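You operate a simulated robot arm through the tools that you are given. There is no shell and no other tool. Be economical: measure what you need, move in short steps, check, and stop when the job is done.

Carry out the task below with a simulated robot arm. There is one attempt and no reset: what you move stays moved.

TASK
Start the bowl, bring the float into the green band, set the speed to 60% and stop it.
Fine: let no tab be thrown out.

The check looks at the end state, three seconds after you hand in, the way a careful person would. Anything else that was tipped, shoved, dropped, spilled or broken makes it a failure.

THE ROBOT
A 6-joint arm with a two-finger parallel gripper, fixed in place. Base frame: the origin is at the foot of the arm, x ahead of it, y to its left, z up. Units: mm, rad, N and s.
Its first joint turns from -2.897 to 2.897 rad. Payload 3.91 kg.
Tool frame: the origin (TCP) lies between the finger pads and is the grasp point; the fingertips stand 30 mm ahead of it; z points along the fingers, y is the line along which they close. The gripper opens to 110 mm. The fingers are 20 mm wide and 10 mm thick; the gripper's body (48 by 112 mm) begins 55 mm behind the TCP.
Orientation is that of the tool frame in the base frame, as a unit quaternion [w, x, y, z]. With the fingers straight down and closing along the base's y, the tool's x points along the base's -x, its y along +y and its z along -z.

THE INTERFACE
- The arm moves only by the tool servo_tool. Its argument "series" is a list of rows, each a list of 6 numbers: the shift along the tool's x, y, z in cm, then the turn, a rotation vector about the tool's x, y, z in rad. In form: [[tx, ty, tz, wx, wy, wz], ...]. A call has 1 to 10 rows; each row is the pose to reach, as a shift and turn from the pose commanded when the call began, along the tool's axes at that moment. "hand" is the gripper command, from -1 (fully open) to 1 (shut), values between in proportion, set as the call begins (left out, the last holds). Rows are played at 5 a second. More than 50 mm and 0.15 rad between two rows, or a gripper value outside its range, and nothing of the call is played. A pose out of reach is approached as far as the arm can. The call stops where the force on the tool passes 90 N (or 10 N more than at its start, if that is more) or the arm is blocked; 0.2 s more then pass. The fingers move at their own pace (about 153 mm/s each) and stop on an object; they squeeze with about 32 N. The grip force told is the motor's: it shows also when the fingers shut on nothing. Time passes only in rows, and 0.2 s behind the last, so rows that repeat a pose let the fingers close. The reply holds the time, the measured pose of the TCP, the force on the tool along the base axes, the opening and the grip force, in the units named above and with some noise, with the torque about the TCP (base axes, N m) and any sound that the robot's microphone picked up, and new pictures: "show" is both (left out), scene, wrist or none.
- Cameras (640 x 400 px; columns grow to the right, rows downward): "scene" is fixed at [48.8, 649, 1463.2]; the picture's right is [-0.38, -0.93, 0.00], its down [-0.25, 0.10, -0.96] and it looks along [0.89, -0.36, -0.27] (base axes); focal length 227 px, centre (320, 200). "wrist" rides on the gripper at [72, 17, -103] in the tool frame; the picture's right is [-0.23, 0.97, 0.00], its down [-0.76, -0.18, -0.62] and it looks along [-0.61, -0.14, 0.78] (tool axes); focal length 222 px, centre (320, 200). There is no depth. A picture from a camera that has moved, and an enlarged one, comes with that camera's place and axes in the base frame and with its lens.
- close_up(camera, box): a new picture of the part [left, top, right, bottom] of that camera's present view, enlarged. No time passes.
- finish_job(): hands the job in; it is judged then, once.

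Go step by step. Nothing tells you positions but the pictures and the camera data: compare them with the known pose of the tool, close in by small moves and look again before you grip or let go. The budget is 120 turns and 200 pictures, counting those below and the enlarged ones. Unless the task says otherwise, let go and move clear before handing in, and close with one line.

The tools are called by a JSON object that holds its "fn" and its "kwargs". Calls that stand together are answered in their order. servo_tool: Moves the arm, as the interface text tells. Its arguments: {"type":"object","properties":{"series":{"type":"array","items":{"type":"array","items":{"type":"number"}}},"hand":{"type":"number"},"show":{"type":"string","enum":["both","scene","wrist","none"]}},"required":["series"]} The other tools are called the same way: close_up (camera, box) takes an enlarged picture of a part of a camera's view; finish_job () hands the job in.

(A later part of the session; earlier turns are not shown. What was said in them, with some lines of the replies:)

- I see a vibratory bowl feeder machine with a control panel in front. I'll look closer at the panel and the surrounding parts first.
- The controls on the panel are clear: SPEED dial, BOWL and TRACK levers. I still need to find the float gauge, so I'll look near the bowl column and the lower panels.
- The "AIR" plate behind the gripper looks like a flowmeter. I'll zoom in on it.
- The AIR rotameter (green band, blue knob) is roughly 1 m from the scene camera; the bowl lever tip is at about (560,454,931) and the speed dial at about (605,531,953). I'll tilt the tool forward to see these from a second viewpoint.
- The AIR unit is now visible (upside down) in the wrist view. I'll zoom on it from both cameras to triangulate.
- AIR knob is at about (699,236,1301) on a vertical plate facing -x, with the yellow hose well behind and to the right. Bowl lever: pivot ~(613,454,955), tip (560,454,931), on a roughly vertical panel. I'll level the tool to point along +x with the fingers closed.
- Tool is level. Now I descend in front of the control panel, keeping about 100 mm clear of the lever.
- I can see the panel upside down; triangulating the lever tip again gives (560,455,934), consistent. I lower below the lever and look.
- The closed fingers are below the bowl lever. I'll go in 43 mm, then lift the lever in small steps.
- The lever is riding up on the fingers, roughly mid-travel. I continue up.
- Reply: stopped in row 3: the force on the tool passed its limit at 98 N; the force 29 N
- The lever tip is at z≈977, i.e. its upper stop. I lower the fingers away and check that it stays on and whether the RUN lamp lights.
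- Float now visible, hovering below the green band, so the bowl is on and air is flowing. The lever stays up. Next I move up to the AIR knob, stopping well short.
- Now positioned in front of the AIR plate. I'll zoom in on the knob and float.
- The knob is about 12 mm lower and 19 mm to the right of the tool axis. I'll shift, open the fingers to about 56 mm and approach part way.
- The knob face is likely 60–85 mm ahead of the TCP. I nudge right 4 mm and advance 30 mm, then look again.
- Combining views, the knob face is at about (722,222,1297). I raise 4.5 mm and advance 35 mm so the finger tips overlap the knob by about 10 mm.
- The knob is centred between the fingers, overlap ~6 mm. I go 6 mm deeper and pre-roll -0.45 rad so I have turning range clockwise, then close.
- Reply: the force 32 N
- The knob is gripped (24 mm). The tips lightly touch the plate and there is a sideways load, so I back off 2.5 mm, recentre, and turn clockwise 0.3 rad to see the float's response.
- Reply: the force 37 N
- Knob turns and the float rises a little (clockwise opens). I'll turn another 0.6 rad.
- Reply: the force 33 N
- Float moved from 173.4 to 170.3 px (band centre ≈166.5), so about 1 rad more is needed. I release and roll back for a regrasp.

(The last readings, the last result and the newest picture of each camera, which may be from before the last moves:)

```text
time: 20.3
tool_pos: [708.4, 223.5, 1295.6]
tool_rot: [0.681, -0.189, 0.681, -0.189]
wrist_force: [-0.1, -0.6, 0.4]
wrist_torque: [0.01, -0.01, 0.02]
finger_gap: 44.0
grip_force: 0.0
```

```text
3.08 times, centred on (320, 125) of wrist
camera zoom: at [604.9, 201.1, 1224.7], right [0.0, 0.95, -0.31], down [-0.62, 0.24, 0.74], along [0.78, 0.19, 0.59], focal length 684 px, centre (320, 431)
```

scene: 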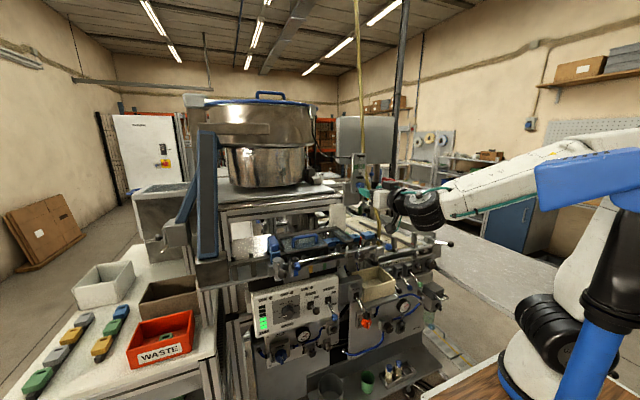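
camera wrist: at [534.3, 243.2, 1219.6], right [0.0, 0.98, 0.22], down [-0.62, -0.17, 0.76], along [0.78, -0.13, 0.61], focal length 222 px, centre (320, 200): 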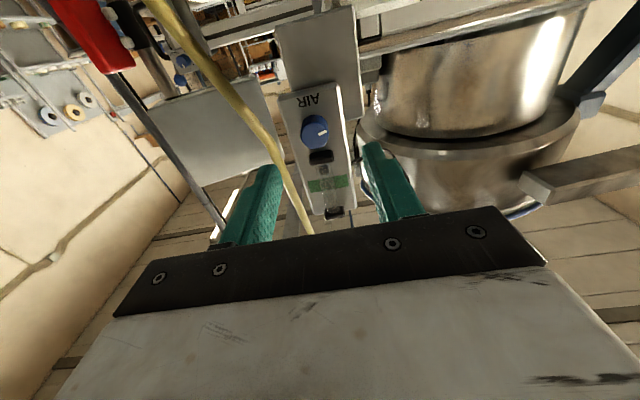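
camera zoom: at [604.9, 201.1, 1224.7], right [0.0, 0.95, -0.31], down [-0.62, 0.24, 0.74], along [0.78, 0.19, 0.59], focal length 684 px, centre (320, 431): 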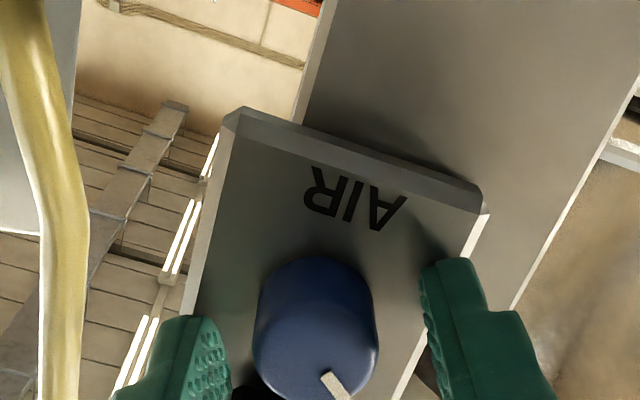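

I recentre slightly, close and turn clockwise 0.75 rad, then check the float.

{"fn": "servo_tool", "kwargs": {"series": [[0, -0.18, 0, 0, 0, 0], [0, -0.18, 0, 0, 0, 0], [0, -0.18, 0, 0, 0, 0]], "hand": 1, "show": "none"}}

{"fn": "servo_tool", "kwargs": {"series": [[0, 0, 0, 0, 0, 0.15], [0, 0, 0, 0, 0, 0.3], [0, 0, 0, 0, 0, 0.45], [0, 0, 0, 0, 0, 0.6], [0, 0, 0, 0, 0, 0.75], [0, 0, 0, 0, 0, 0.75]], "show": "none"}}

{"fn": "close_up", "kwargs": {"camera": "scene", "box": [360, 145, 400, 195]}}

```text
time: 21.1
tool_pos: [707.5, 223.6, 1297.9]
tool_rot: [0.681, -0.19, 0.681, -0.189]
wrist_force: [2.9, 10.7, -6.2]
wrist_torque: [0.06, -0.33, 0.31]
finger_gap: 24.7
grip_force: 44.9
```

```text
time: 22.5
tool_pos: [708.3, 221.3, 1296.6]
tool_rot: [0.704, 0.074, 0.703, 0.074]
wrist_force: [5.0, -4.0, 1.9]
wrist_torque: [-0.01, 0.18, -0.22]
finger_gap: 24.8
grip_force: 45.0
```

```text
8.00 times, centred on (380, 170) of scene
camera zoom: at [48.8, 649.0, 1463.2], right [-0.38, -0.93, 0.0], down [-0.25, 0.1, -0.96], along [0.89, -0.36, -0.27], focal length 1818 px, centre (-160, 440)
```

zoom: 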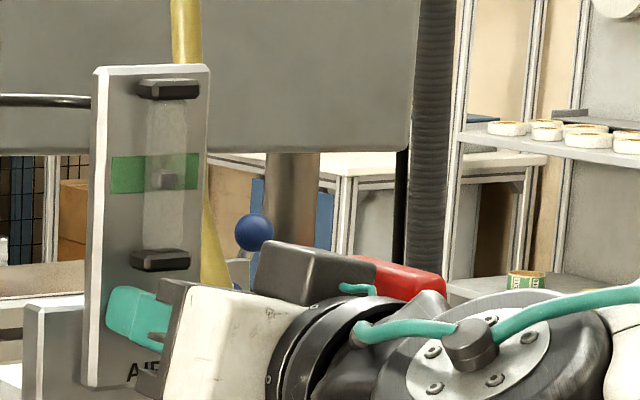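

Float is in the lower part of the band; a bit more (0.2 rad) should centre it.

{"fn": "servo_tool", "kwargs": {"series": [[0, 0, 0, 0, 0, 0.1], [0, 0, 0, 0, 0, 0.2], [0, 0, 0, 0, 0, 0.2], [0, 0, 0, 0, 0, 0.2]], "show": "none"}}

{"fn": "close_up", "kwargs": {"camera": "scene", "box": [360, 145, 400, 195]}}

```text
time: 23.5
tool_pos: [707.5, 220.6, 1297.5]
tool_rot: [0.692, 0.143, 0.692, 0.144]
wrist_force: [-0.6, -16.4, -1.3]
wrist_torque: [-0.09, -0.97, -0.87]
finger_gap: 24.5
grip_force: 44.9
```

```text
8.00 times, centred on (380, 170) of scene
camera zoom: at [48.8, 649.0, 1463.2], right [-0.38, -0.93, 0.0], down [-0.25, 0.1, -0.96], along [0.89, -0.36, -0.27], focal length 1818 px, centre (-160, 440)
```

zoom: 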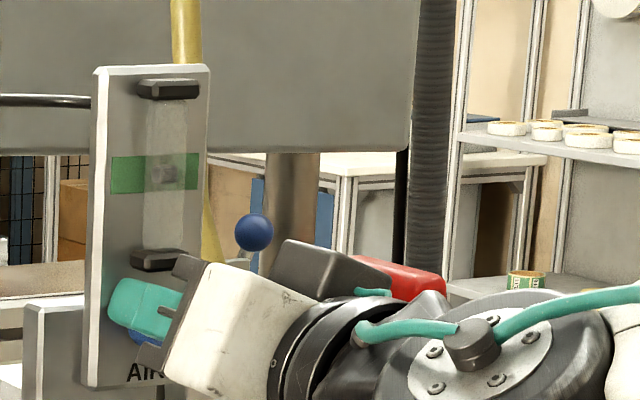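

Float is centred in the green band. I release and back straight out.

{"fn": "servo_tool", "kwargs": {"series": [[0, 0, 0, 0, 0, 0], [0, 0, 0, 0, 0, 0], [0, 0, -2, 0, 0, 0], [0, 0, -5, 0, 0, -0.13], [0, 0, -9, 0, 0, -0.27], [0, 0, -12, 0, 0, -0.41]], "hand": 0}}

{"fn": "close_up", "kwargs": {"camera": "scene", "box": [360, 145, 400, 195]}}

{"fn": "close_up", "kwargs": {"camera": "wrist", "box": [260, 80, 360, 210]}}

```text
time: 24.9
tool_pos: [587.1, 221.7, 1297.5]
tool_rot: [0.707, -0.003, 0.707, 0.0]
wrist_force: [0.5, 0.2, 0.5]
wrist_torque: [-0.06, -0.02, 0.0]
finger_gap: 55.1
grip_force: 0.1
camera wrist: at [483.2, 238.5, 1223.0], right [0.0, 0.97, 0.22], down [-0.62, -0.18, 0.76], along [0.78, -0.14, 0.61], focal length 222 px, centre (320, 200)
```

scene: 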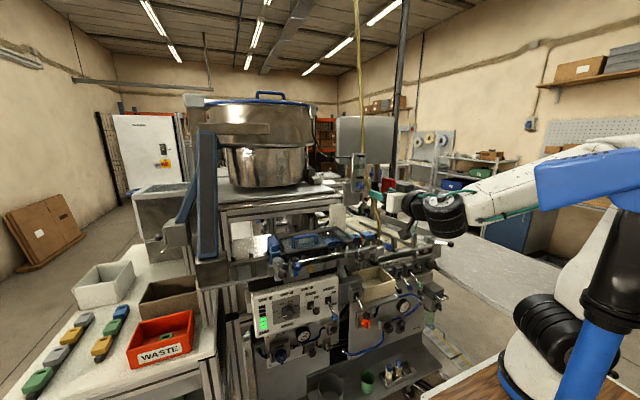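
wrist: 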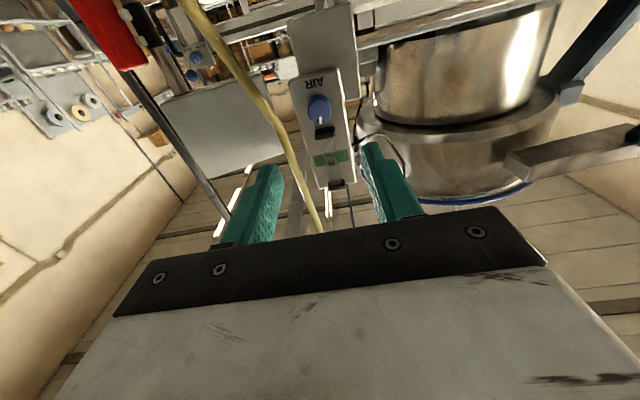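

```text
8.00 times, centred on (380, 170) of scene
camera zoom: at [48.8, 649.0, 1463.2], right [-0.38, -0.93, 0.0], down [-0.25, 0.1, -0.96], along [0.89, -0.36, -0.27], focal length 1818 px, centre (-160, 440)
```

zoom: 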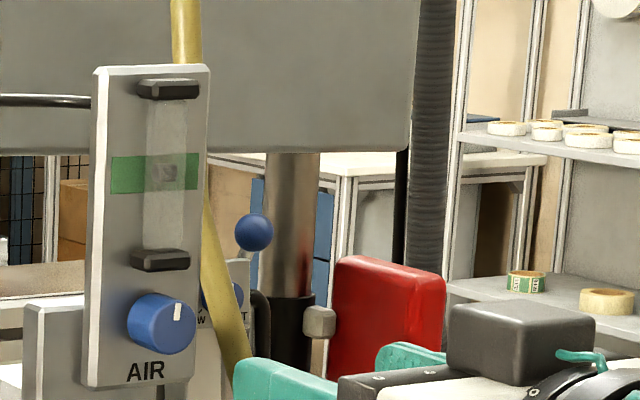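

```text
3.08 times, centred on (310, 145) of wrist
camera zoom: at [483.2, 238.5, 1223.0], right [0.0, 0.97, 0.22], down [-0.62, -0.18, 0.76], along [0.78, -0.14, 0.61], focal length 684 px, centre (351, 369)
```

zoom: 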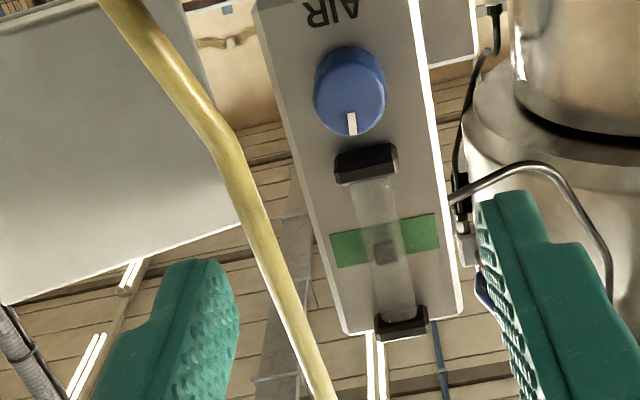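

Float sits centred in the band. Now I head to the SPEED dial, retreating first and stopping ~70 mm short.

{"fn": "servo_tool", "kwargs": {"series": [[2, 2.5, -2.5, 0, 0, 0], [5, 5, -5, 0, 0, 0], [8.5, 7.5, -7, 0, 0, 0], [12, 10.5, -8.5, 0, 0, 0], [15.5, 13.5, -9.5, 0, 0, 0], [19, 16.5, -9.5, 0, 0, 0], [22.5, 19.5, -9.5, 0, 0, 0], [26, 23, -9.5, 0, 0, 0], [29.5, 26.5, -9.5, 0, 0, 0], [32.5, 30, -9.5, 0, 0, 0]]}}

{"fn": "close_up", "kwargs": {"camera": "wrist", "box": [240, 40, 400, 170]}}

{"fn": "close_up", "kwargs": {"camera": "scene", "box": [245, 280, 345, 350]}}

```text
time: 27.1
tool_pos: [495.4, 519.2, 973.7]
tool_rot: [0.707, 0.001, 0.707, -0.001]
wrist_force: [-0.1, -0.4, 0.1]
wrist_torque: [0.03, 0.01, 0.03]
finger_gap: 55.2
grip_force: 0.1
camera wrist: at [392.4, 536.5, 900.6], right [0.0, 0.97, 0.23], down [-0.62, -0.18, 0.76], along [0.78, -0.14, 0.61], focal length 222 px, centre (320, 200)
```

scene: 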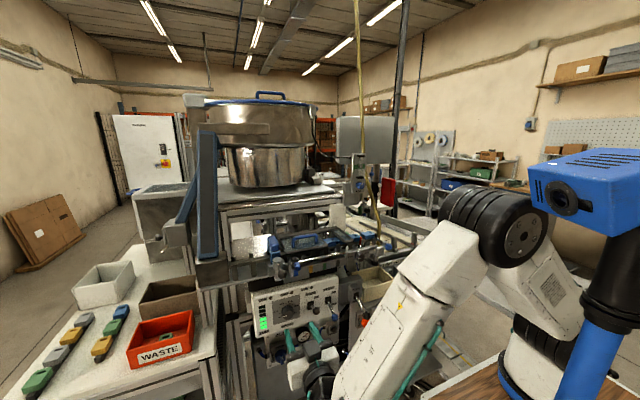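
wrist: 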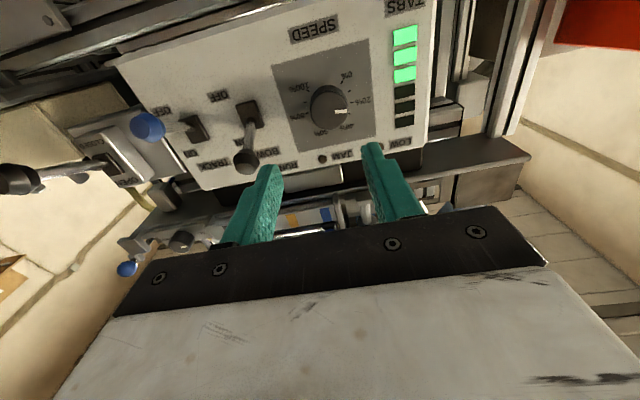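

```text
3.08 times, centred on (320, 105) of wrist
camera zoom: at [392.4, 536.5, 900.6], right [0.0, 0.97, 0.23], down [-0.62, -0.18, 0.76], along [0.78, -0.14, 0.61], focal length 684 px, centre (320, 492)
```

zoom: 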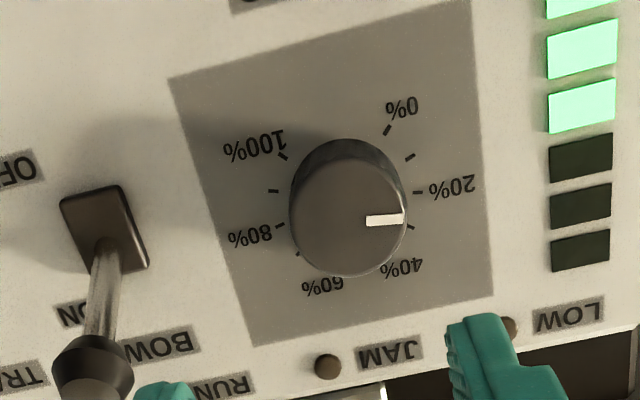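

```text
5.71 times, centred on (295, 315) of scene
camera zoom: at [48.8, 649.0, 1463.2], right [-0.38, -0.93, 0.0], down [-0.25, 0.1, -0.96], along [0.89, -0.36, -0.27], focal length 1298 px, centre (463, -457)
```

zoom: 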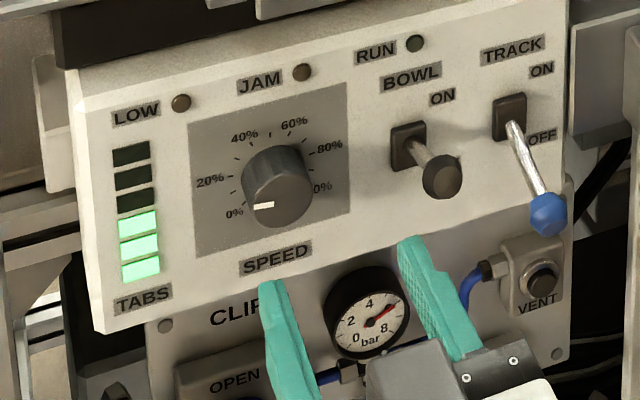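

The dial is vertical-faced, pointer currently at roughly 18–20% (in angle), target 60% = about +27° from top. Dial centre ~(603,529,962). I move in to 40 mm before the panel with the tool pre-rolled -0.95 rad.

{"fn": "servo_tool", "kwargs": {"series": [[1.1, 0.95, 0, 0, 0, -0.15], [1.1, 0.95, 1, 0, 0, -0.3], [1.1, 0.95, 2, 0, 0, -0.45], [1.1, 0.95, 3, 0, 0, -0.6], [1.1, 0.95, 4, 0, 0, -0.75], [1.1, 0.95, 5, 0, 0, -0.9], [1.1, 0.95, 6, 0, 0, -0.95], [1.1, 0.95, 6, 0, 0, -0.95]]}}

{"fn": "close_up", "kwargs": {"camera": "wrist", "box": [240, 60, 400, 190]}}

{"fn": "close_up", "kwargs": {"camera": "scene", "box": [245, 280, 345, 350]}}

```text
time: 28.9
tool_pos: [552.7, 530.0, 960.9]
tool_rot: [0.628, -0.325, 0.628, -0.324]
wrist_force: [0.1, -0.4, 1.2]
wrist_torque: [-0.01, -0.02, 0.01]
finger_gap: 54.9
grip_force: 0.0
camera wrist: at [449.0, 481.0, 904.5], right [0.0, 0.75, -0.66], down [-0.62, 0.52, 0.59], along [0.78, 0.41, 0.47], focal length 222 px, centre (320, 200)
```

scene: 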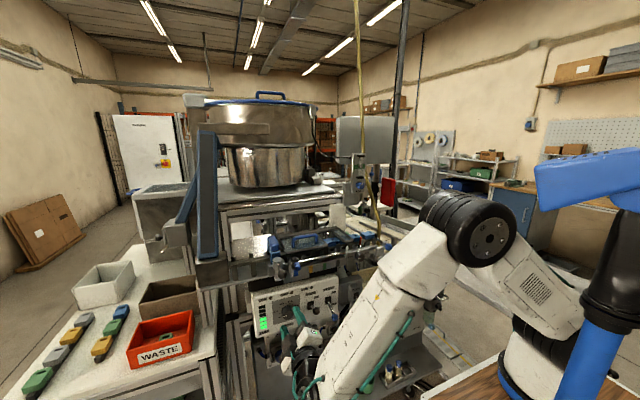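
wrist: 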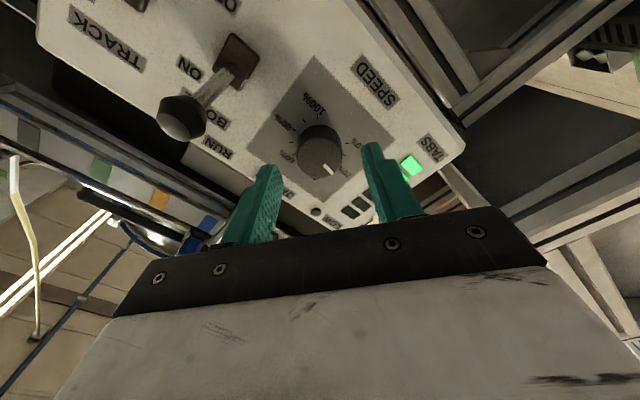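

```text
3.08 times, centred on (320, 125) of wrist
camera zoom: at [449.0, 481.0, 904.5], right [0.0, 0.75, -0.66], down [-0.62, 0.52, 0.59], along [0.78, 0.41, 0.47], focal length 684 px, centre (320, 431)
```

zoom: 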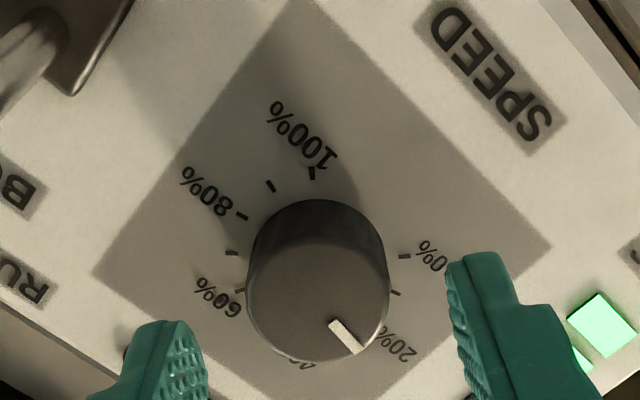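

```text
5.71 times, centred on (295, 315) of scene
camera zoom: at [48.8, 649.0, 1463.2], right [-0.38, -0.93, 0.0], down [-0.25, 0.1, -0.96], along [0.89, -0.36, -0.27], focal length 1298 px, centre (463, -457)
```

zoom: 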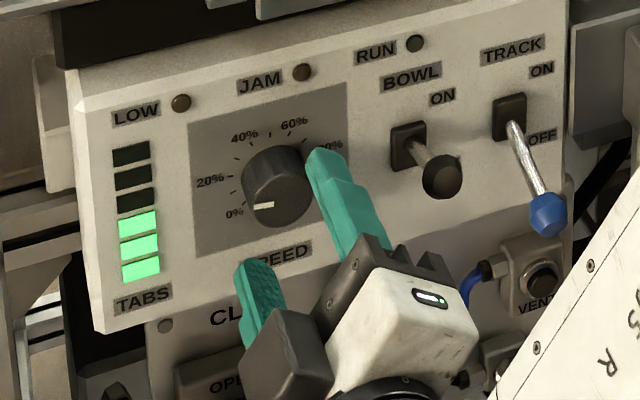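

Well centred. I advance 29 mm so tips straddle the knob, then close.

{"fn": "servo_tool", "kwargs": {"series": [[0, 0, 1.5, 0, 0, 0], [0, 0, 2.9, 0, 0, 0], [0, 0, 2.9, 0, 0, 0]], "show": "none"}}

{"fn": "servo_tool", "kwargs": {"series": [[0, 0, 0, 0, 0, 0], [0, 0, 0, 0, 0, 0], [0, 0, 0, 0, 0, 0]], "hand": 1, "show": "none"}}

{"fn": "close_up", "kwargs": {"camera": "wrist", "box": [240, 60, 400, 190]}}

```text
time: 29.7
tool_pos: [580.2, 529.4, 962.7]
tool_rot: [0.629, -0.325, 0.628, -0.324]
wrist_force: [-0.2, 0.6, -0.6]
wrist_torque: [-0.01, -0.01, 0.03]
finger_gap: 55.0
grip_force: 0.2
```

```text
time: 30.5
tool_pos: [581.6, 529.0, 961.4]
tool_rot: [0.629, -0.325, 0.628, -0.323]
wrist_force: [1.2, 0.9, 0.5]
wrist_torque: [-0.02, -0.09, 0.08]
finger_gap: 33.6
grip_force: 44.3
```

```text
3.08 times, centred on (320, 125) of wrist
camera zoom: at [477.8, 480.4, 904.5], right [0.0, 0.75, -0.66], down [-0.62, 0.52, 0.59], along [0.78, 0.41, 0.47], focal length 684 px, centre (320, 431)
```

zoom: 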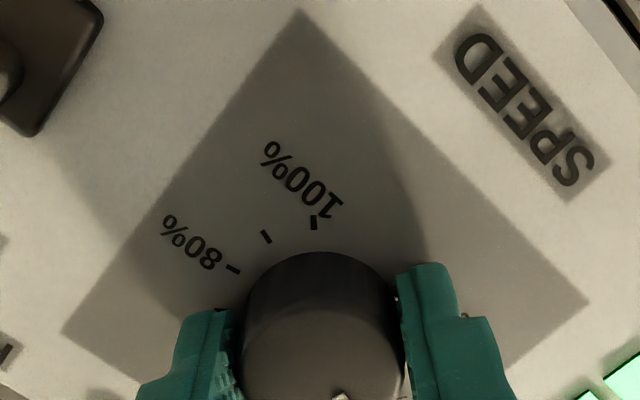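

Clean grip with almost no side load. I turn clockwise 1.5 rad in small steps.

{"fn": "servo_tool", "kwargs": {"series": [[0, 0, 0, 0, 0, 0.15], [0, 0, 0, 0, 0, 0.3], [0, 0, 0, 0, 0, 0.45], [0, 0, 0, 0, 0, 0.6], [0, 0, 0, 0, 0, 0.75], [0, 0, 0, 0, 0, 0.9], [0, 0, 0, 0, 0, 1.05], [0, 0, 0, 0, 0, 1.2], [0, 0, 0, 0, 0, 1.35], [0, 0, 0, 0, 0, 1.5]]}}

{"fn": "close_up", "kwargs": {"camera": "wrist", "box": [260, 110, 380, 200]}}

{"fn": "close_up", "kwargs": {"camera": "scene", "box": [245, 280, 345, 350]}}

```text
time: 32.6
tool_pos: [582.1, 531.3, 961.2]
tool_rot: [0.689, 0.152, 0.695, 0.136]
wrist_force: [-18.5, -31.6, 12.3]
wrist_torque: [0.08, -1.67, 0.15]
finger_gap: 33.8
grip_force: 44.7
out of reach, approached as far as the arm can: row 10
stopped in row 10: the force on the tool passed its limit at 160 N (the readings are from after the stop); the commanded pose is now the measured one
camera wrist: at [478.5, 577.9, 902.1], right [0.03, 0.8, 0.6], down [-0.62, -0.45, 0.64], along [0.78, -0.39, 0.49], focal length 222 px, centre (320, 200)
```

scene: 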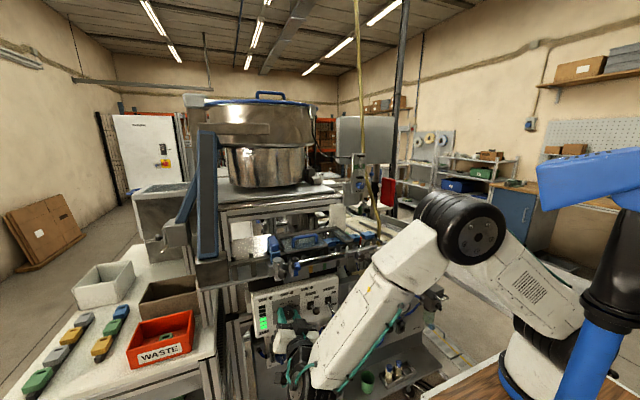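
wrist: 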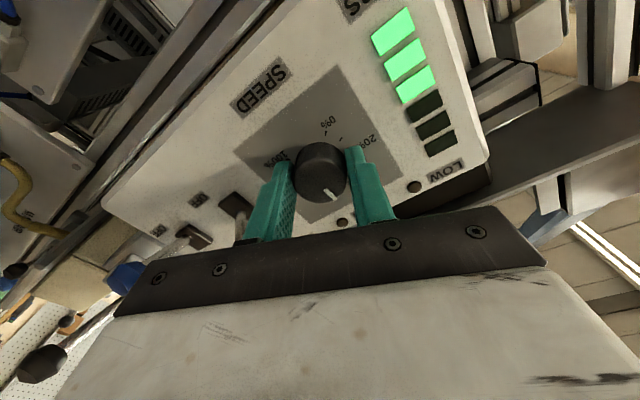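

```text
4.44 times, centred on (320, 155) of wrist
camera zoom: at [478.5, 577.9, 902.1], right [0.03, 0.8, 0.6], down [-0.62, -0.45, 0.64], along [0.78, -0.39, 0.49], focal length 987 px, centre (320, 400)
```

zoom: 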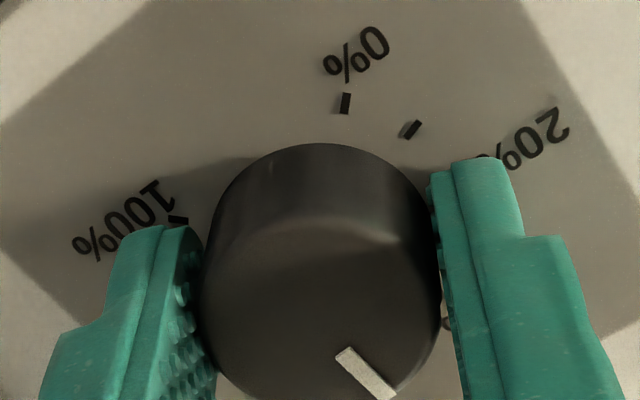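

```text
5.71 times, centred on (295, 315) of scene
camera zoom: at [48.8, 649.0, 1463.2], right [-0.38, -0.93, 0.0], down [-0.25, 0.1, -0.96], along [0.89, -0.36, -0.27], focal length 1298 px, centre (463, -457)
```

zoom: 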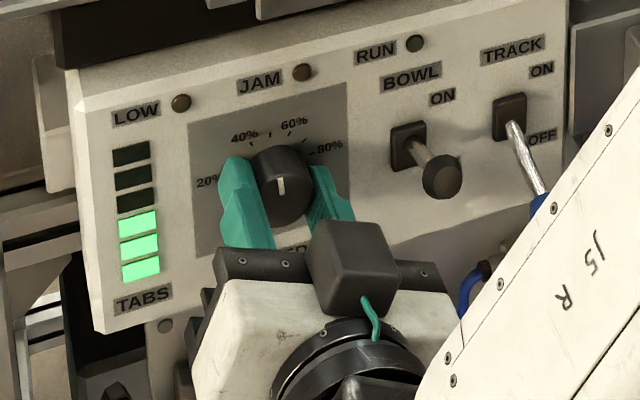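

The wrist reached its limit at +0.43 rad; the pointer is now near the top (~45–50%). I release, straighten the tool, then roll back to regrasp.

{"fn": "servo_tool", "kwargs": {"series": [[0, 0, 0, 0, 0, 0], [0, 0, 0, 0, 0, 0], [0, 0, 0, -0.0235, 0, 0]], "hand": 0, "show": "none"}}

{"fn": "servo_tool", "kwargs": {"series": [[0, 0, 0, 0, 0, -0.15], [0, 0, 0, 0, 0, -0.3], [0, 0, 0, 0, 0, -0.45], [0, 0, 0, 0, 0, -0.6], [0, 0, 0, 0, 0, -0.75], [0, 0, -3, 0, 0, -0.9], [0, 0, -3, 0, 0, -0.9]], "show": "none"}}

{"fn": "close_up", "kwargs": {"camera": "wrist", "box": [240, 60, 400, 190]}}

{"fn": "close_up", "kwargs": {"camera": "scene", "box": [265, 290, 325, 335]}}

```text
time: 33.5
tool_pos: [582.2, 534.6, 963.5]
tool_rot: [0.689, 0.143, 0.696, 0.143]
wrist_force: [-5.6, 0.1, -1.6]
wrist_torque: [0.06, -0.08, 0.12]
finger_gap: 54.7
grip_force: 0.1
```

```text
time: 35.0
tool_pos: [551.5, 533.9, 960.4]
tool_rot: [0.684, -0.174, 0.688, -0.168]
wrist_force: [0.5, -0.3, 1.2]
wrist_torque: [-0.01, -0.02, -0.02]
finger_gap: 54.9
grip_force: 0.2
```

```text
3.08 times, centred on (320, 125) of wrist
camera zoom: at [448.5, 514.6, 888.5], right [-0.01, 0.97, -0.26], down [-0.62, 0.2, 0.76], along [0.79, 0.16, 0.6], focal length 684 px, centre (320, 431)
```

zoom: 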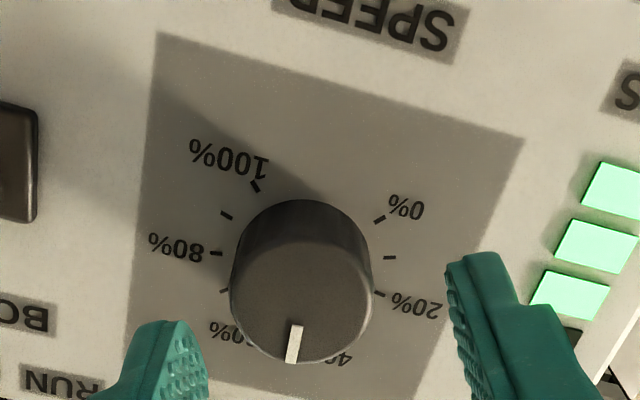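

```text
8.89 times, centred on (295, 312) of scene
camera zoom: at [48.8, 649.0, 1463.2], right [-0.38, -0.93, 0.0], down [-0.25, 0.1, -0.96], along [0.89, -0.36, -0.27], focal length 2020 px, centre (542, -800)
```

zoom: 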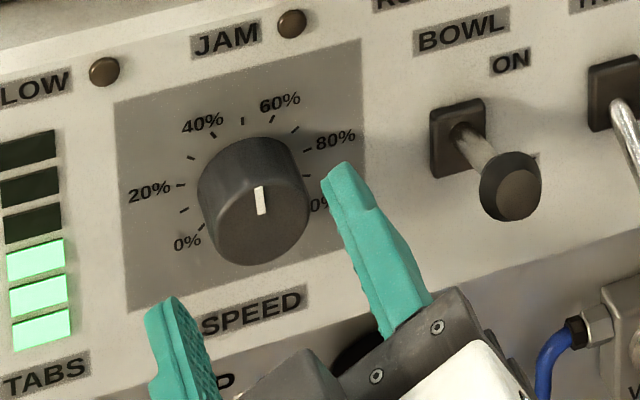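

Measured pointer ≈ -3° (about 49%); 60% needs about +0.52 rad more. I recentre, re-enter and regrasp.

{"fn": "servo_tool", "kwargs": {"series": [[0.14, -0.48, 0, 0, 0, 0], [0.14, -0.48, 1.5, 0, 0, 0], [0.14, -0.48, 2.9, 0, 0, 0], [0.14, -0.48, 2.9, 0, 0, 0]], "show": "none"}}

{"fn": "servo_tool", "kwargs": {"series": [[0, 0, 0, 0, 0, 0], [0, 0, 0, 0, 0, 0], [0, 0, 0, 0, 0, 0]], "hand": 1, "show": "none"}}

{"fn": "servo_tool", "kwargs": {"series": [[0, 0, 0, 0, 0, 0.13], [0, 0, 0, 0, 0, 0.26], [0, 0, 0, 0, 0, 0.39], [0, 0, 0, 0, 0, 0.52], [0, 0, 0, 0, 0, 0.52]], "show": "none"}}

{"fn": "close_up", "kwargs": {"camera": "scene", "box": [265, 290, 325, 335]}}

{"fn": "close_up", "kwargs": {"camera": "wrist", "box": [240, 80, 400, 210]}}

```text
time: 36.0
tool_pos: [581.0, 530.4, 960.8]
tool_rot: [0.684, -0.174, 0.688, -0.168]
wrist_force: [-0.3, -0.9, -0.1]
wrist_torque: [0.01, -0.02, -0.03]
finger_gap: 55.2
grip_force: 0.1
```

```text
time: 36.9
tool_pos: [580.9, 529.7, 960.8]
tool_rot: [0.684, -0.173, 0.688, -0.168]
wrist_force: [-0.9, -2.3, 3.1]
wrist_torque: [0.0, -0.42, -0.69]
finger_gap: 33.7
grip_force: 45.1
```

```text
time: 38.0
tool_pos: [581.0, 531.0, 960.7]
tool_rot: [0.704, 0.009, 0.71, 0.014]
wrist_force: [-0.9, 5.1, -3.5]
wrist_torque: [0.02, -0.42, -0.2]
finger_gap: 33.9
grip_force: 45.3
```

```text
8.89 times, centred on (295, 312) of scene
camera zoom: at [48.8, 649.0, 1463.2], right [-0.38, -0.93, 0.0], down [-0.25, 0.1, -0.96], along [0.89, -0.36, -0.27], focal length 2020 px, centre (542, -800)
```

zoom: 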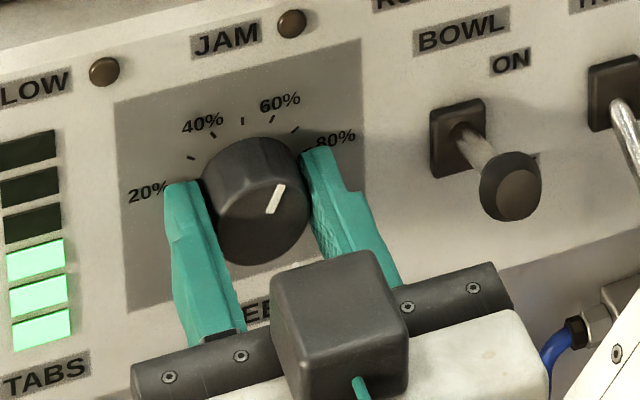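

```text
3.08 times, centred on (320, 145) of wrist
camera zoom: at [477.2, 549.0, 888.9], right [0.0, 0.97, 0.26], down [-0.62, -0.21, 0.76], along [0.79, -0.16, 0.6], focal length 684 px, centre (320, 369)
```

zoom: 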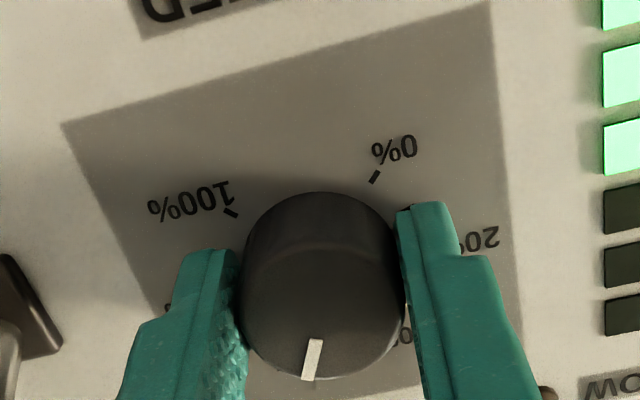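

Pointer appears at or near 60%. I release and back off for a clear measurement.

{"fn": "servo_tool", "kwargs": {"series": [[0, 0, 0, 0, 0, 0], [0, 0, 0, 0, 0, 0], [0, 0, -3, 0, 0, 0], [0, 0, -6, 0, 0, 0], [0, 0, -6, 0, 0, 0]], "hand": 0, "show": "none"}}

{"fn": "close_up", "kwargs": {"camera": "wrist", "box": [270, 70, 370, 150]}}

{"fn": "close_up", "kwargs": {"camera": "scene", "box": [275, 297, 310, 325]}}

{"fn": "close_up", "kwargs": {"camera": "scene", "box": [360, 145, 400, 195]}}

```text
time: 39.2
tool_pos: [521.3, 529.7, 961.6]
tool_rot: [0.704, 0.009, 0.71, 0.012]
wrist_force: [-0.3, -0.5, -0.6]
wrist_torque: [-0.01, -0.01, 0.02]
finger_gap: 55.0
grip_force: 0.2
```

```text
5.00 times, centred on (320, 110) of wrist
camera zoom: at [417.2, 548.8, 888.3], right [0.0, 0.97, 0.26], down [-0.62, -0.2, 0.76], along [0.79, -0.16, 0.6], focal length 1111 px, centre (320, 650)
```

zoom: 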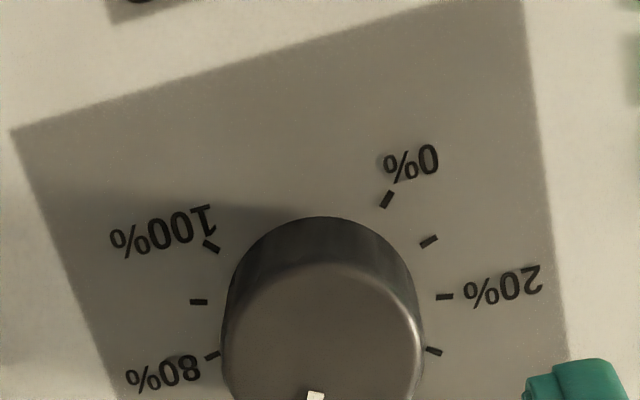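

```text
14.29 times, centred on (292, 311) of scene
camera zoom: at [48.8, 649.0, 1463.2], right [-0.38, -0.93, 0.0], down [-0.25, 0.1, -0.96], along [0.89, -0.36, -0.27], focal length 3246 px, centre (713, -1386)
```

zoom: 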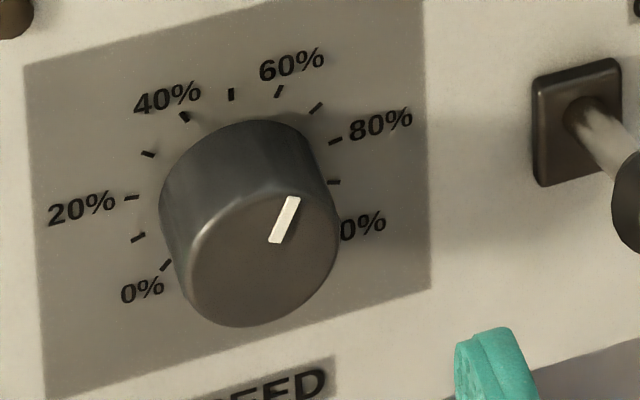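

```text
8.00 times, centred on (380, 170) of scene
camera zoom: at [48.8, 649.0, 1463.2], right [-0.38, -0.93, 0.0], down [-0.25, 0.1, -0.96], along [0.89, -0.36, -0.27], focal length 1818 px, centre (-160, 440)
```

zoom: 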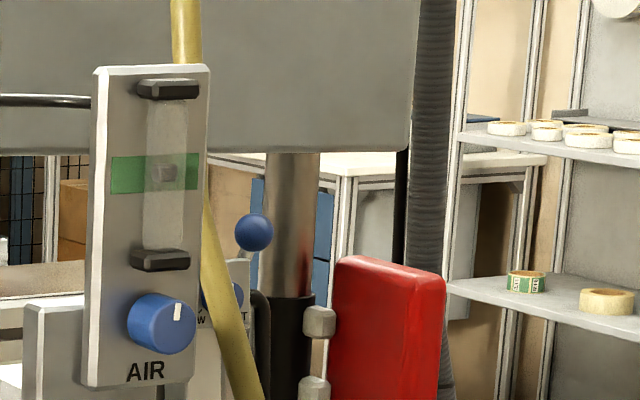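

Float still centred. The pointer measures about 59–60%; I'll zoom further to be sure.

{"fn": "close_up", "kwargs": {"camera": "scene", "box": [283, 300, 300, 316]}}

{"fn": "servo_tool", "kwargs": {"series": [[-2, 0, -2, 0, 0, 0], [-4, 0, -3, 0, 0, 0]], "hand": 1, "show": "none"}}

{"fn": "close_up", "kwargs": {"camera": "wrist", "box": [260, 30, 360, 105]}}

```text
16.00 times, centred on (292, 308) of scene
camera zoom: at [48.8, 649.0, 1463.2], right [-0.38, -0.93, 0.0], down [-0.25, 0.1, -0.96], along [0.89, -0.36, -0.27], focal length 3636 px, centre (776, -1528)
```

zoom: 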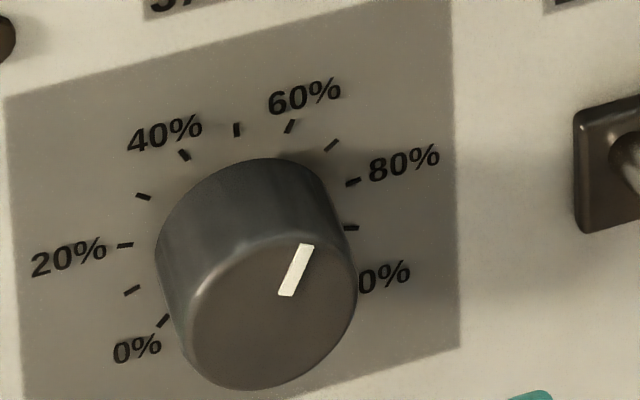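

```text
time: 39.9
tool_pos: [505.8, 521.7, 995.2]
tool_rot: [0.704, 0.013, 0.71, 0.0]
wrist_force: [0.2, 0.7, 0.5]
wrist_torque: [0.03, 0.03, 0.0]
finger_gap: 0.0
grip_force: 31.8
```

```text
5.33 times, centred on (310, 68) of wrist
camera zoom: at [402.5, 542.0, 921.6], right [0.02, 0.97, 0.24], down [-0.62, -0.18, 0.76], along [0.78, -0.17, 0.6], focal length 1185 px, centre (373, 907)
```

zoom: 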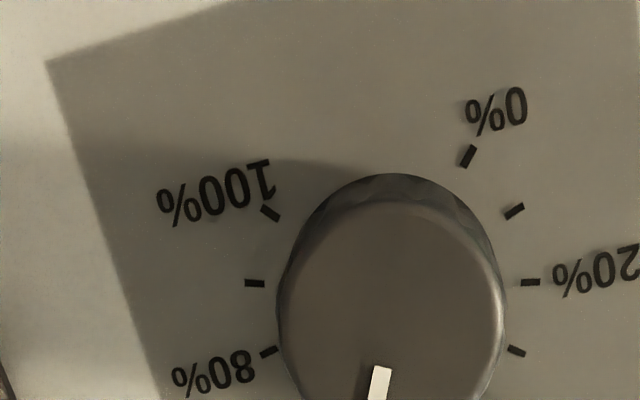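

The scene zoom puts the pointer almost exactly on 60%. One more check from the wrist view before stopping the bowl.

{"fn": "close_up", "kwargs": {"camera": "wrist", "box": [260, 50, 380, 140]}}

```text
4.44 times, centred on (320, 95) of wrist
camera zoom: at [402.5, 542.0, 921.6], right [0.02, 0.97, 0.24], down [-0.62, -0.18, 0.76], along [0.78, -0.17, 0.6], focal length 987 px, centre (320, 667)
```

zoom: 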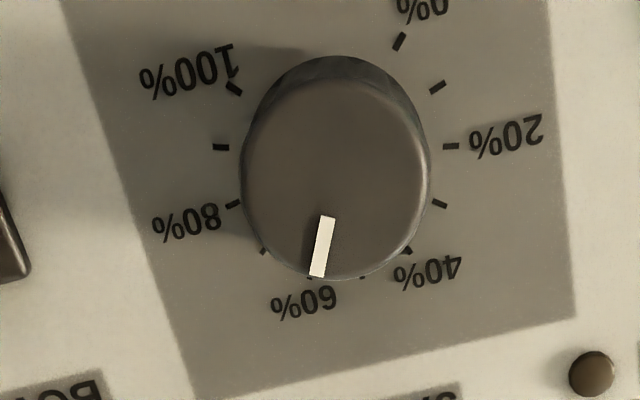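

The pointer is on the 60% tick. Now I move above the bowl lever with closed fingers to press it down to OFF.

{"fn": "servo_tool", "kwargs": {"series": [[-0.5, -2.5, 0, 0, 0, 0], [-0.5, -5, 0, 0, 0, 0], [-0.5, -7.4, 0, 0, 0, 0], [-0.5, -7.4, 3, 0, 0, 0], [-0.5, -7.4, 3, 0, 0, 0]]}}

{"fn": "close_up", "kwargs": {"camera": "scene", "box": [245, 280, 345, 350]}}

```text
time: 41.0
tool_pos: [525.9, 452.4, 1002.3]
tool_rot: [0.704, 0.01, 0.71, 0.009]
wrist_force: [-0.3, -0.3, 0.7]
wrist_torque: [0.03, 0.01, 0.03]
finger_gap: 0.0
grip_force: 32.3
camera wrist: at [421.1, 471.4, 929.9], right [0.0, 0.97, 0.25], down [-0.62, -0.2, 0.76], along [0.79, -0.16, 0.6], focal length 222 px, centre (320, 200)
```

scene: 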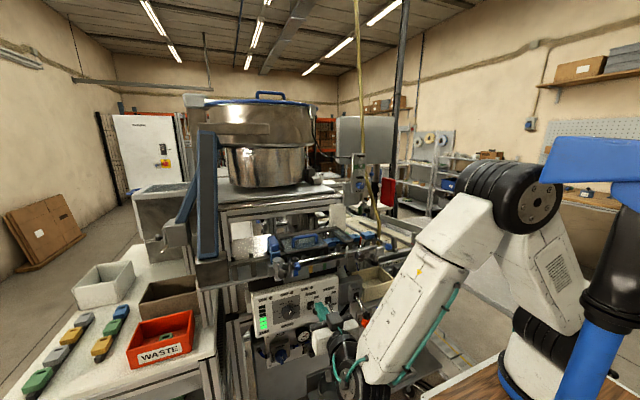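
wrist: 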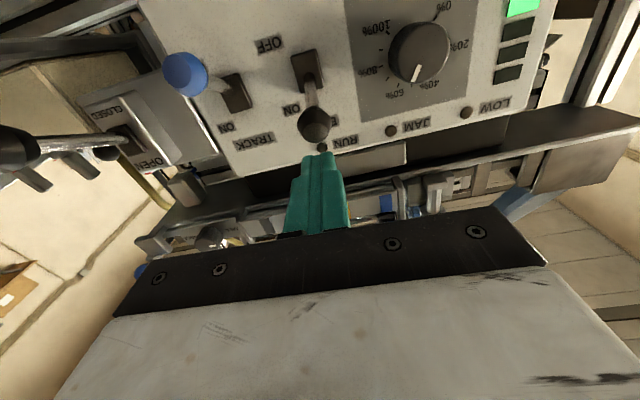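

```text
5.71 times, centred on (295, 315) of scene
camera zoom: at [48.8, 649.0, 1463.2], right [-0.38, -0.93, 0.0], down [-0.25, 0.1, -0.96], along [0.89, -0.36, -0.27], focal length 1298 px, centre (463, -457)
```

zoom: 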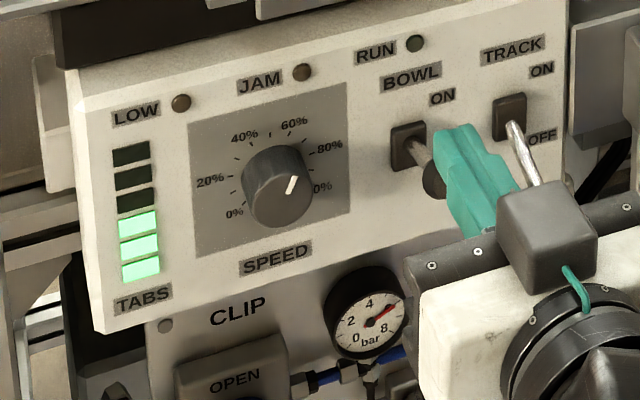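

Fingertips are at the lever knob, slightly above. I raise 6 mm, advance over it, then press down in steps.

{"fn": "servo_tool", "kwargs": {"series": [[-0.7, 0.1, 0, 0, 0, 0], [-0.7, 0.1, 1.5, 0, 0, 0], [-0.7, 0.1, 2.9, 0, 0, 0], [0.8, 0.1, 2.9, 0, 0, 0], [1.8, 0.1, 2.9, 0, 0, 0], [2.8, 0.1, 2.9, 0, 0, 0], [3.8, 0.1, 2.9, 0, 0, 0], [4.4, 0.1, 2.9, 0, 0, 0]], "show": "none"}}

{"fn": "close_up", "kwargs": {"camera": "scene", "box": [245, 280, 345, 350]}}

```text
time: 42.9
tool_pos: [550.8, 455.5, 959.9]
tool_rot: [0.704, 0.008, 0.71, 0.012]
wrist_force: [-0.2, -0.1, 0.6]
wrist_torque: [0.06, 0.01, 0.02]
finger_gap: 0.0
grip_force: 32.0
```

```text
5.71 times, centred on (295, 315) of scene
camera zoom: at [48.8, 649.0, 1463.2], right [-0.38, -0.93, 0.0], down [-0.25, 0.1, -0.96], along [0.89, -0.36, -0.27], focal length 1298 px, centre (463, -457)
```

zoom: 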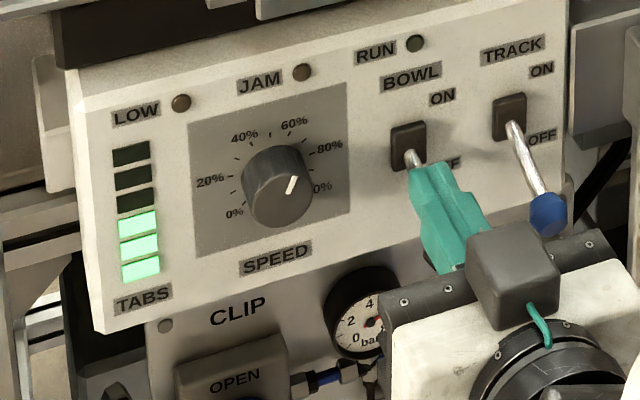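

The lever has gone down with no residual load. I lift and back away to verify.

{"fn": "servo_tool", "kwargs": {"series": [[-1.5, 0, 0, 0, 0, 0], [-4, 0, 0, 0, 0, 0], [-4, 0, -4.5, 0, 0, 0], [-4, 0, -8, 0, 0, 0], [-8, 0, -8, 0, 0, 0]]}}

{"fn": "close_up", "kwargs": {"camera": "scene", "box": [245, 280, 345, 350]}}

{"fn": "close_up", "kwargs": {"camera": "scene", "box": [360, 145, 400, 195]}}

```text
time: 44.2
tool_pos: [501.3, 437.8, 1048.4]
tool_rot: [0.705, 0.036, 0.709, -0.005]
wrist_force: [-0.7, -0.5, 0.3]
wrist_torque: [0.02, 0.01, 0.02]
finger_gap: 0.0
grip_force: 31.6
stopped in row 5: the arm was blocked; the commanded pose is now the measured one
camera wrist: at [399.1, 465.2, 975.7], right [0.06, 0.96, 0.27], down [-0.63, -0.17, 0.76], along [0.77, -0.21, 0.59], focal length 222 px, centre (320, 200)
```

scene: 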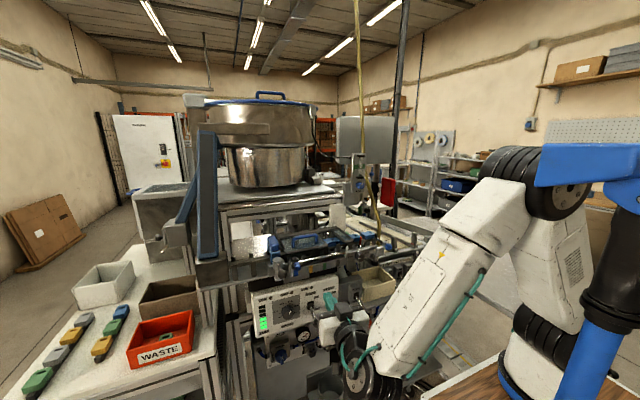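
wrist: 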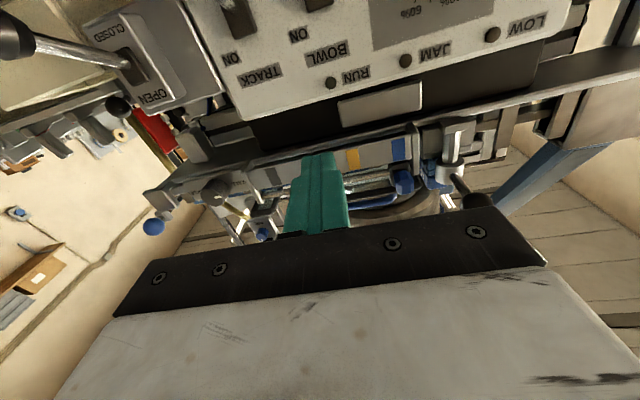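

```text
5.71 times, centred on (295, 315) of scene
camera zoom: at [48.8, 649.0, 1463.2], right [-0.38, -0.93, 0.0], down [-0.25, 0.1, -0.96], along [0.89, -0.36, -0.27], focal length 1298 px, centre (463, -457)
```

zoom: 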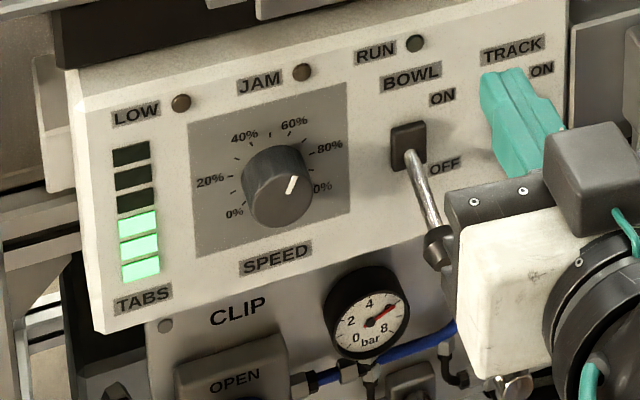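

```text
8.00 times, centred on (380, 170) of scene
camera zoom: at [48.8, 649.0, 1463.2], right [-0.38, -0.93, 0.0], down [-0.25, 0.1, -0.96], along [0.89, -0.36, -0.27], focal length 1818 px, centre (-160, 440)
```

zoom: 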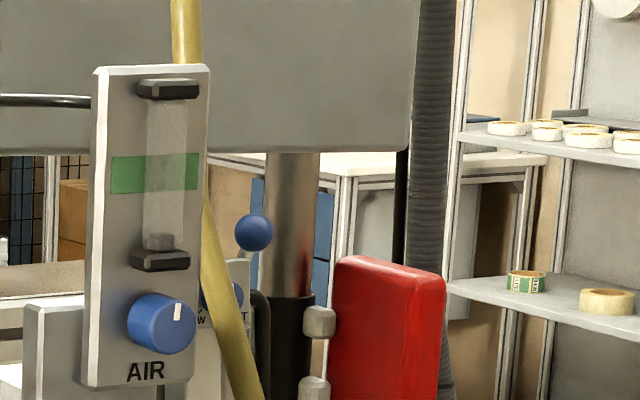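

Bowl is OFF and the float dropped with it, as it should; the dial stays at 60%. The arm only hit a reach limit (no force). I move clear upward and check the surroundings.

{"fn": "servo_tool", "kwargs": {"series": [[-3, 0, 0, 0, 0, -0.03], [-7, -1, 0, 0, 0, -0.03], [-11.5, -2, 0, 0, 0, -0.03], [-16, -3, 0, 0, 0, -0.03], [-20, -4, 0, 0, 0, -0.03]]}}

{"fn": "close_up", "kwargs": {"camera": "scene", "box": [235, 200, 445, 370]}}

{"fn": "close_up", "kwargs": {"camera": "scene", "box": [245, 280, 345, 350]}}

{"fn": "close_up", "kwargs": {"camera": "scene", "box": [280, 210, 380, 285]}}

```text
time: 45.5
tool_pos: [497.0, 391.9, 1250.4]
tool_rot: [0.705, 0.023, 0.709, -0.012]
wrist_force: [-0.4, -0.2, 1.0]
wrist_torque: [0.02, -0.02, -0.01]
finger_gap: 0.1
grip_force: 31.6
camera wrist: at [394.6, 416.1, 1176.6], right [0.05, 0.97, 0.24], down [-0.63, -0.16, 0.76], along [0.78, -0.19, 0.6], focal length 222 px, centre (320, 200)
```

scene: 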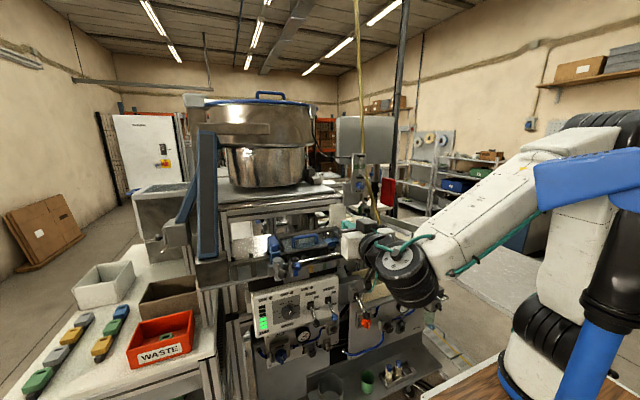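
wrist: 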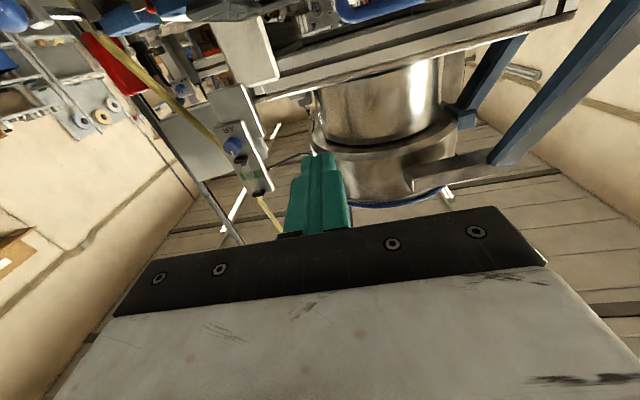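

```text
2.35 times, centred on (340, 285) of scene
camera zoom: at [48.8, 649.0, 1463.2], right [-0.38, -0.93, 0.0], down [-0.25, 0.1, -0.96], along [0.89, -0.36, -0.27], focal length 535 px, centre (273, 0)
```

zoom: 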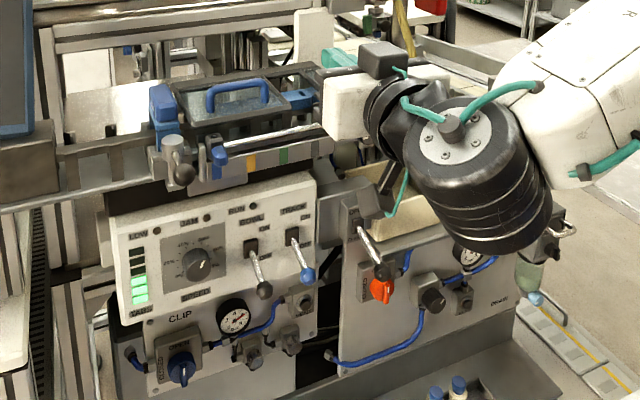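

```text
5.71 times, centred on (295, 315) of scene
camera zoom: at [48.8, 649.0, 1463.2], right [-0.38, -0.93, 0.0], down [-0.25, 0.1, -0.96], along [0.89, -0.36, -0.27], focal length 1298 px, centre (463, -457)
```

zoom: 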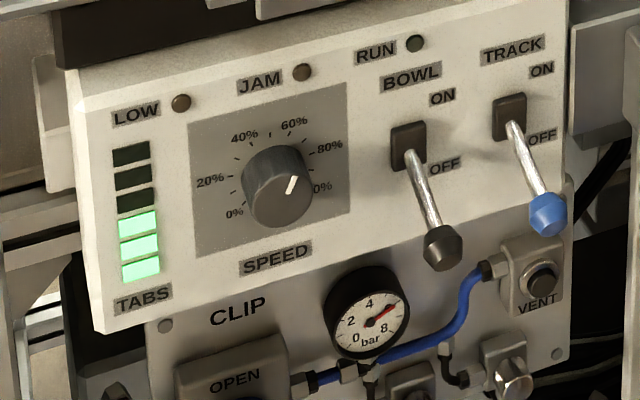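

```text
5.33 times, centred on (330, 248) of scene
camera zoom: at [48.8, 649.0, 1463.2], right [-0.38, -0.93, 0.0], down [-0.25, 0.1, -0.96], along [0.89, -0.36, -0.27], focal length 1212 px, centre (267, -53)
```

zoom: 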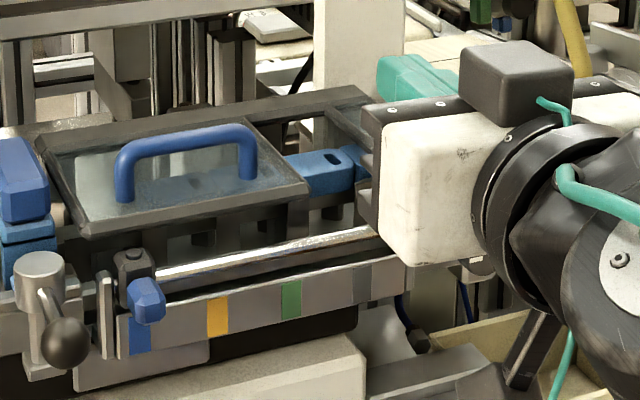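

Everything looks right: BOWL is OFF, SPEED is at 60%, the AIR knob is set so the float rode in the green band, and nothing else was disturbed. The arm is clear, so I'm handing in.

{"fn": "finish_job", "kwargs": {}}

```text
The job is handed in.
```

I started the bowl, set the air so the float sat in the green band, turned the speed to 60% and switched the bowl off; I saw no tab thrown out. The float dropped back when the bowl stopped, so the band setting shows only while it runs. The RUN lamp never lit, so I took the bowl as running because the float rose when I switched it on.
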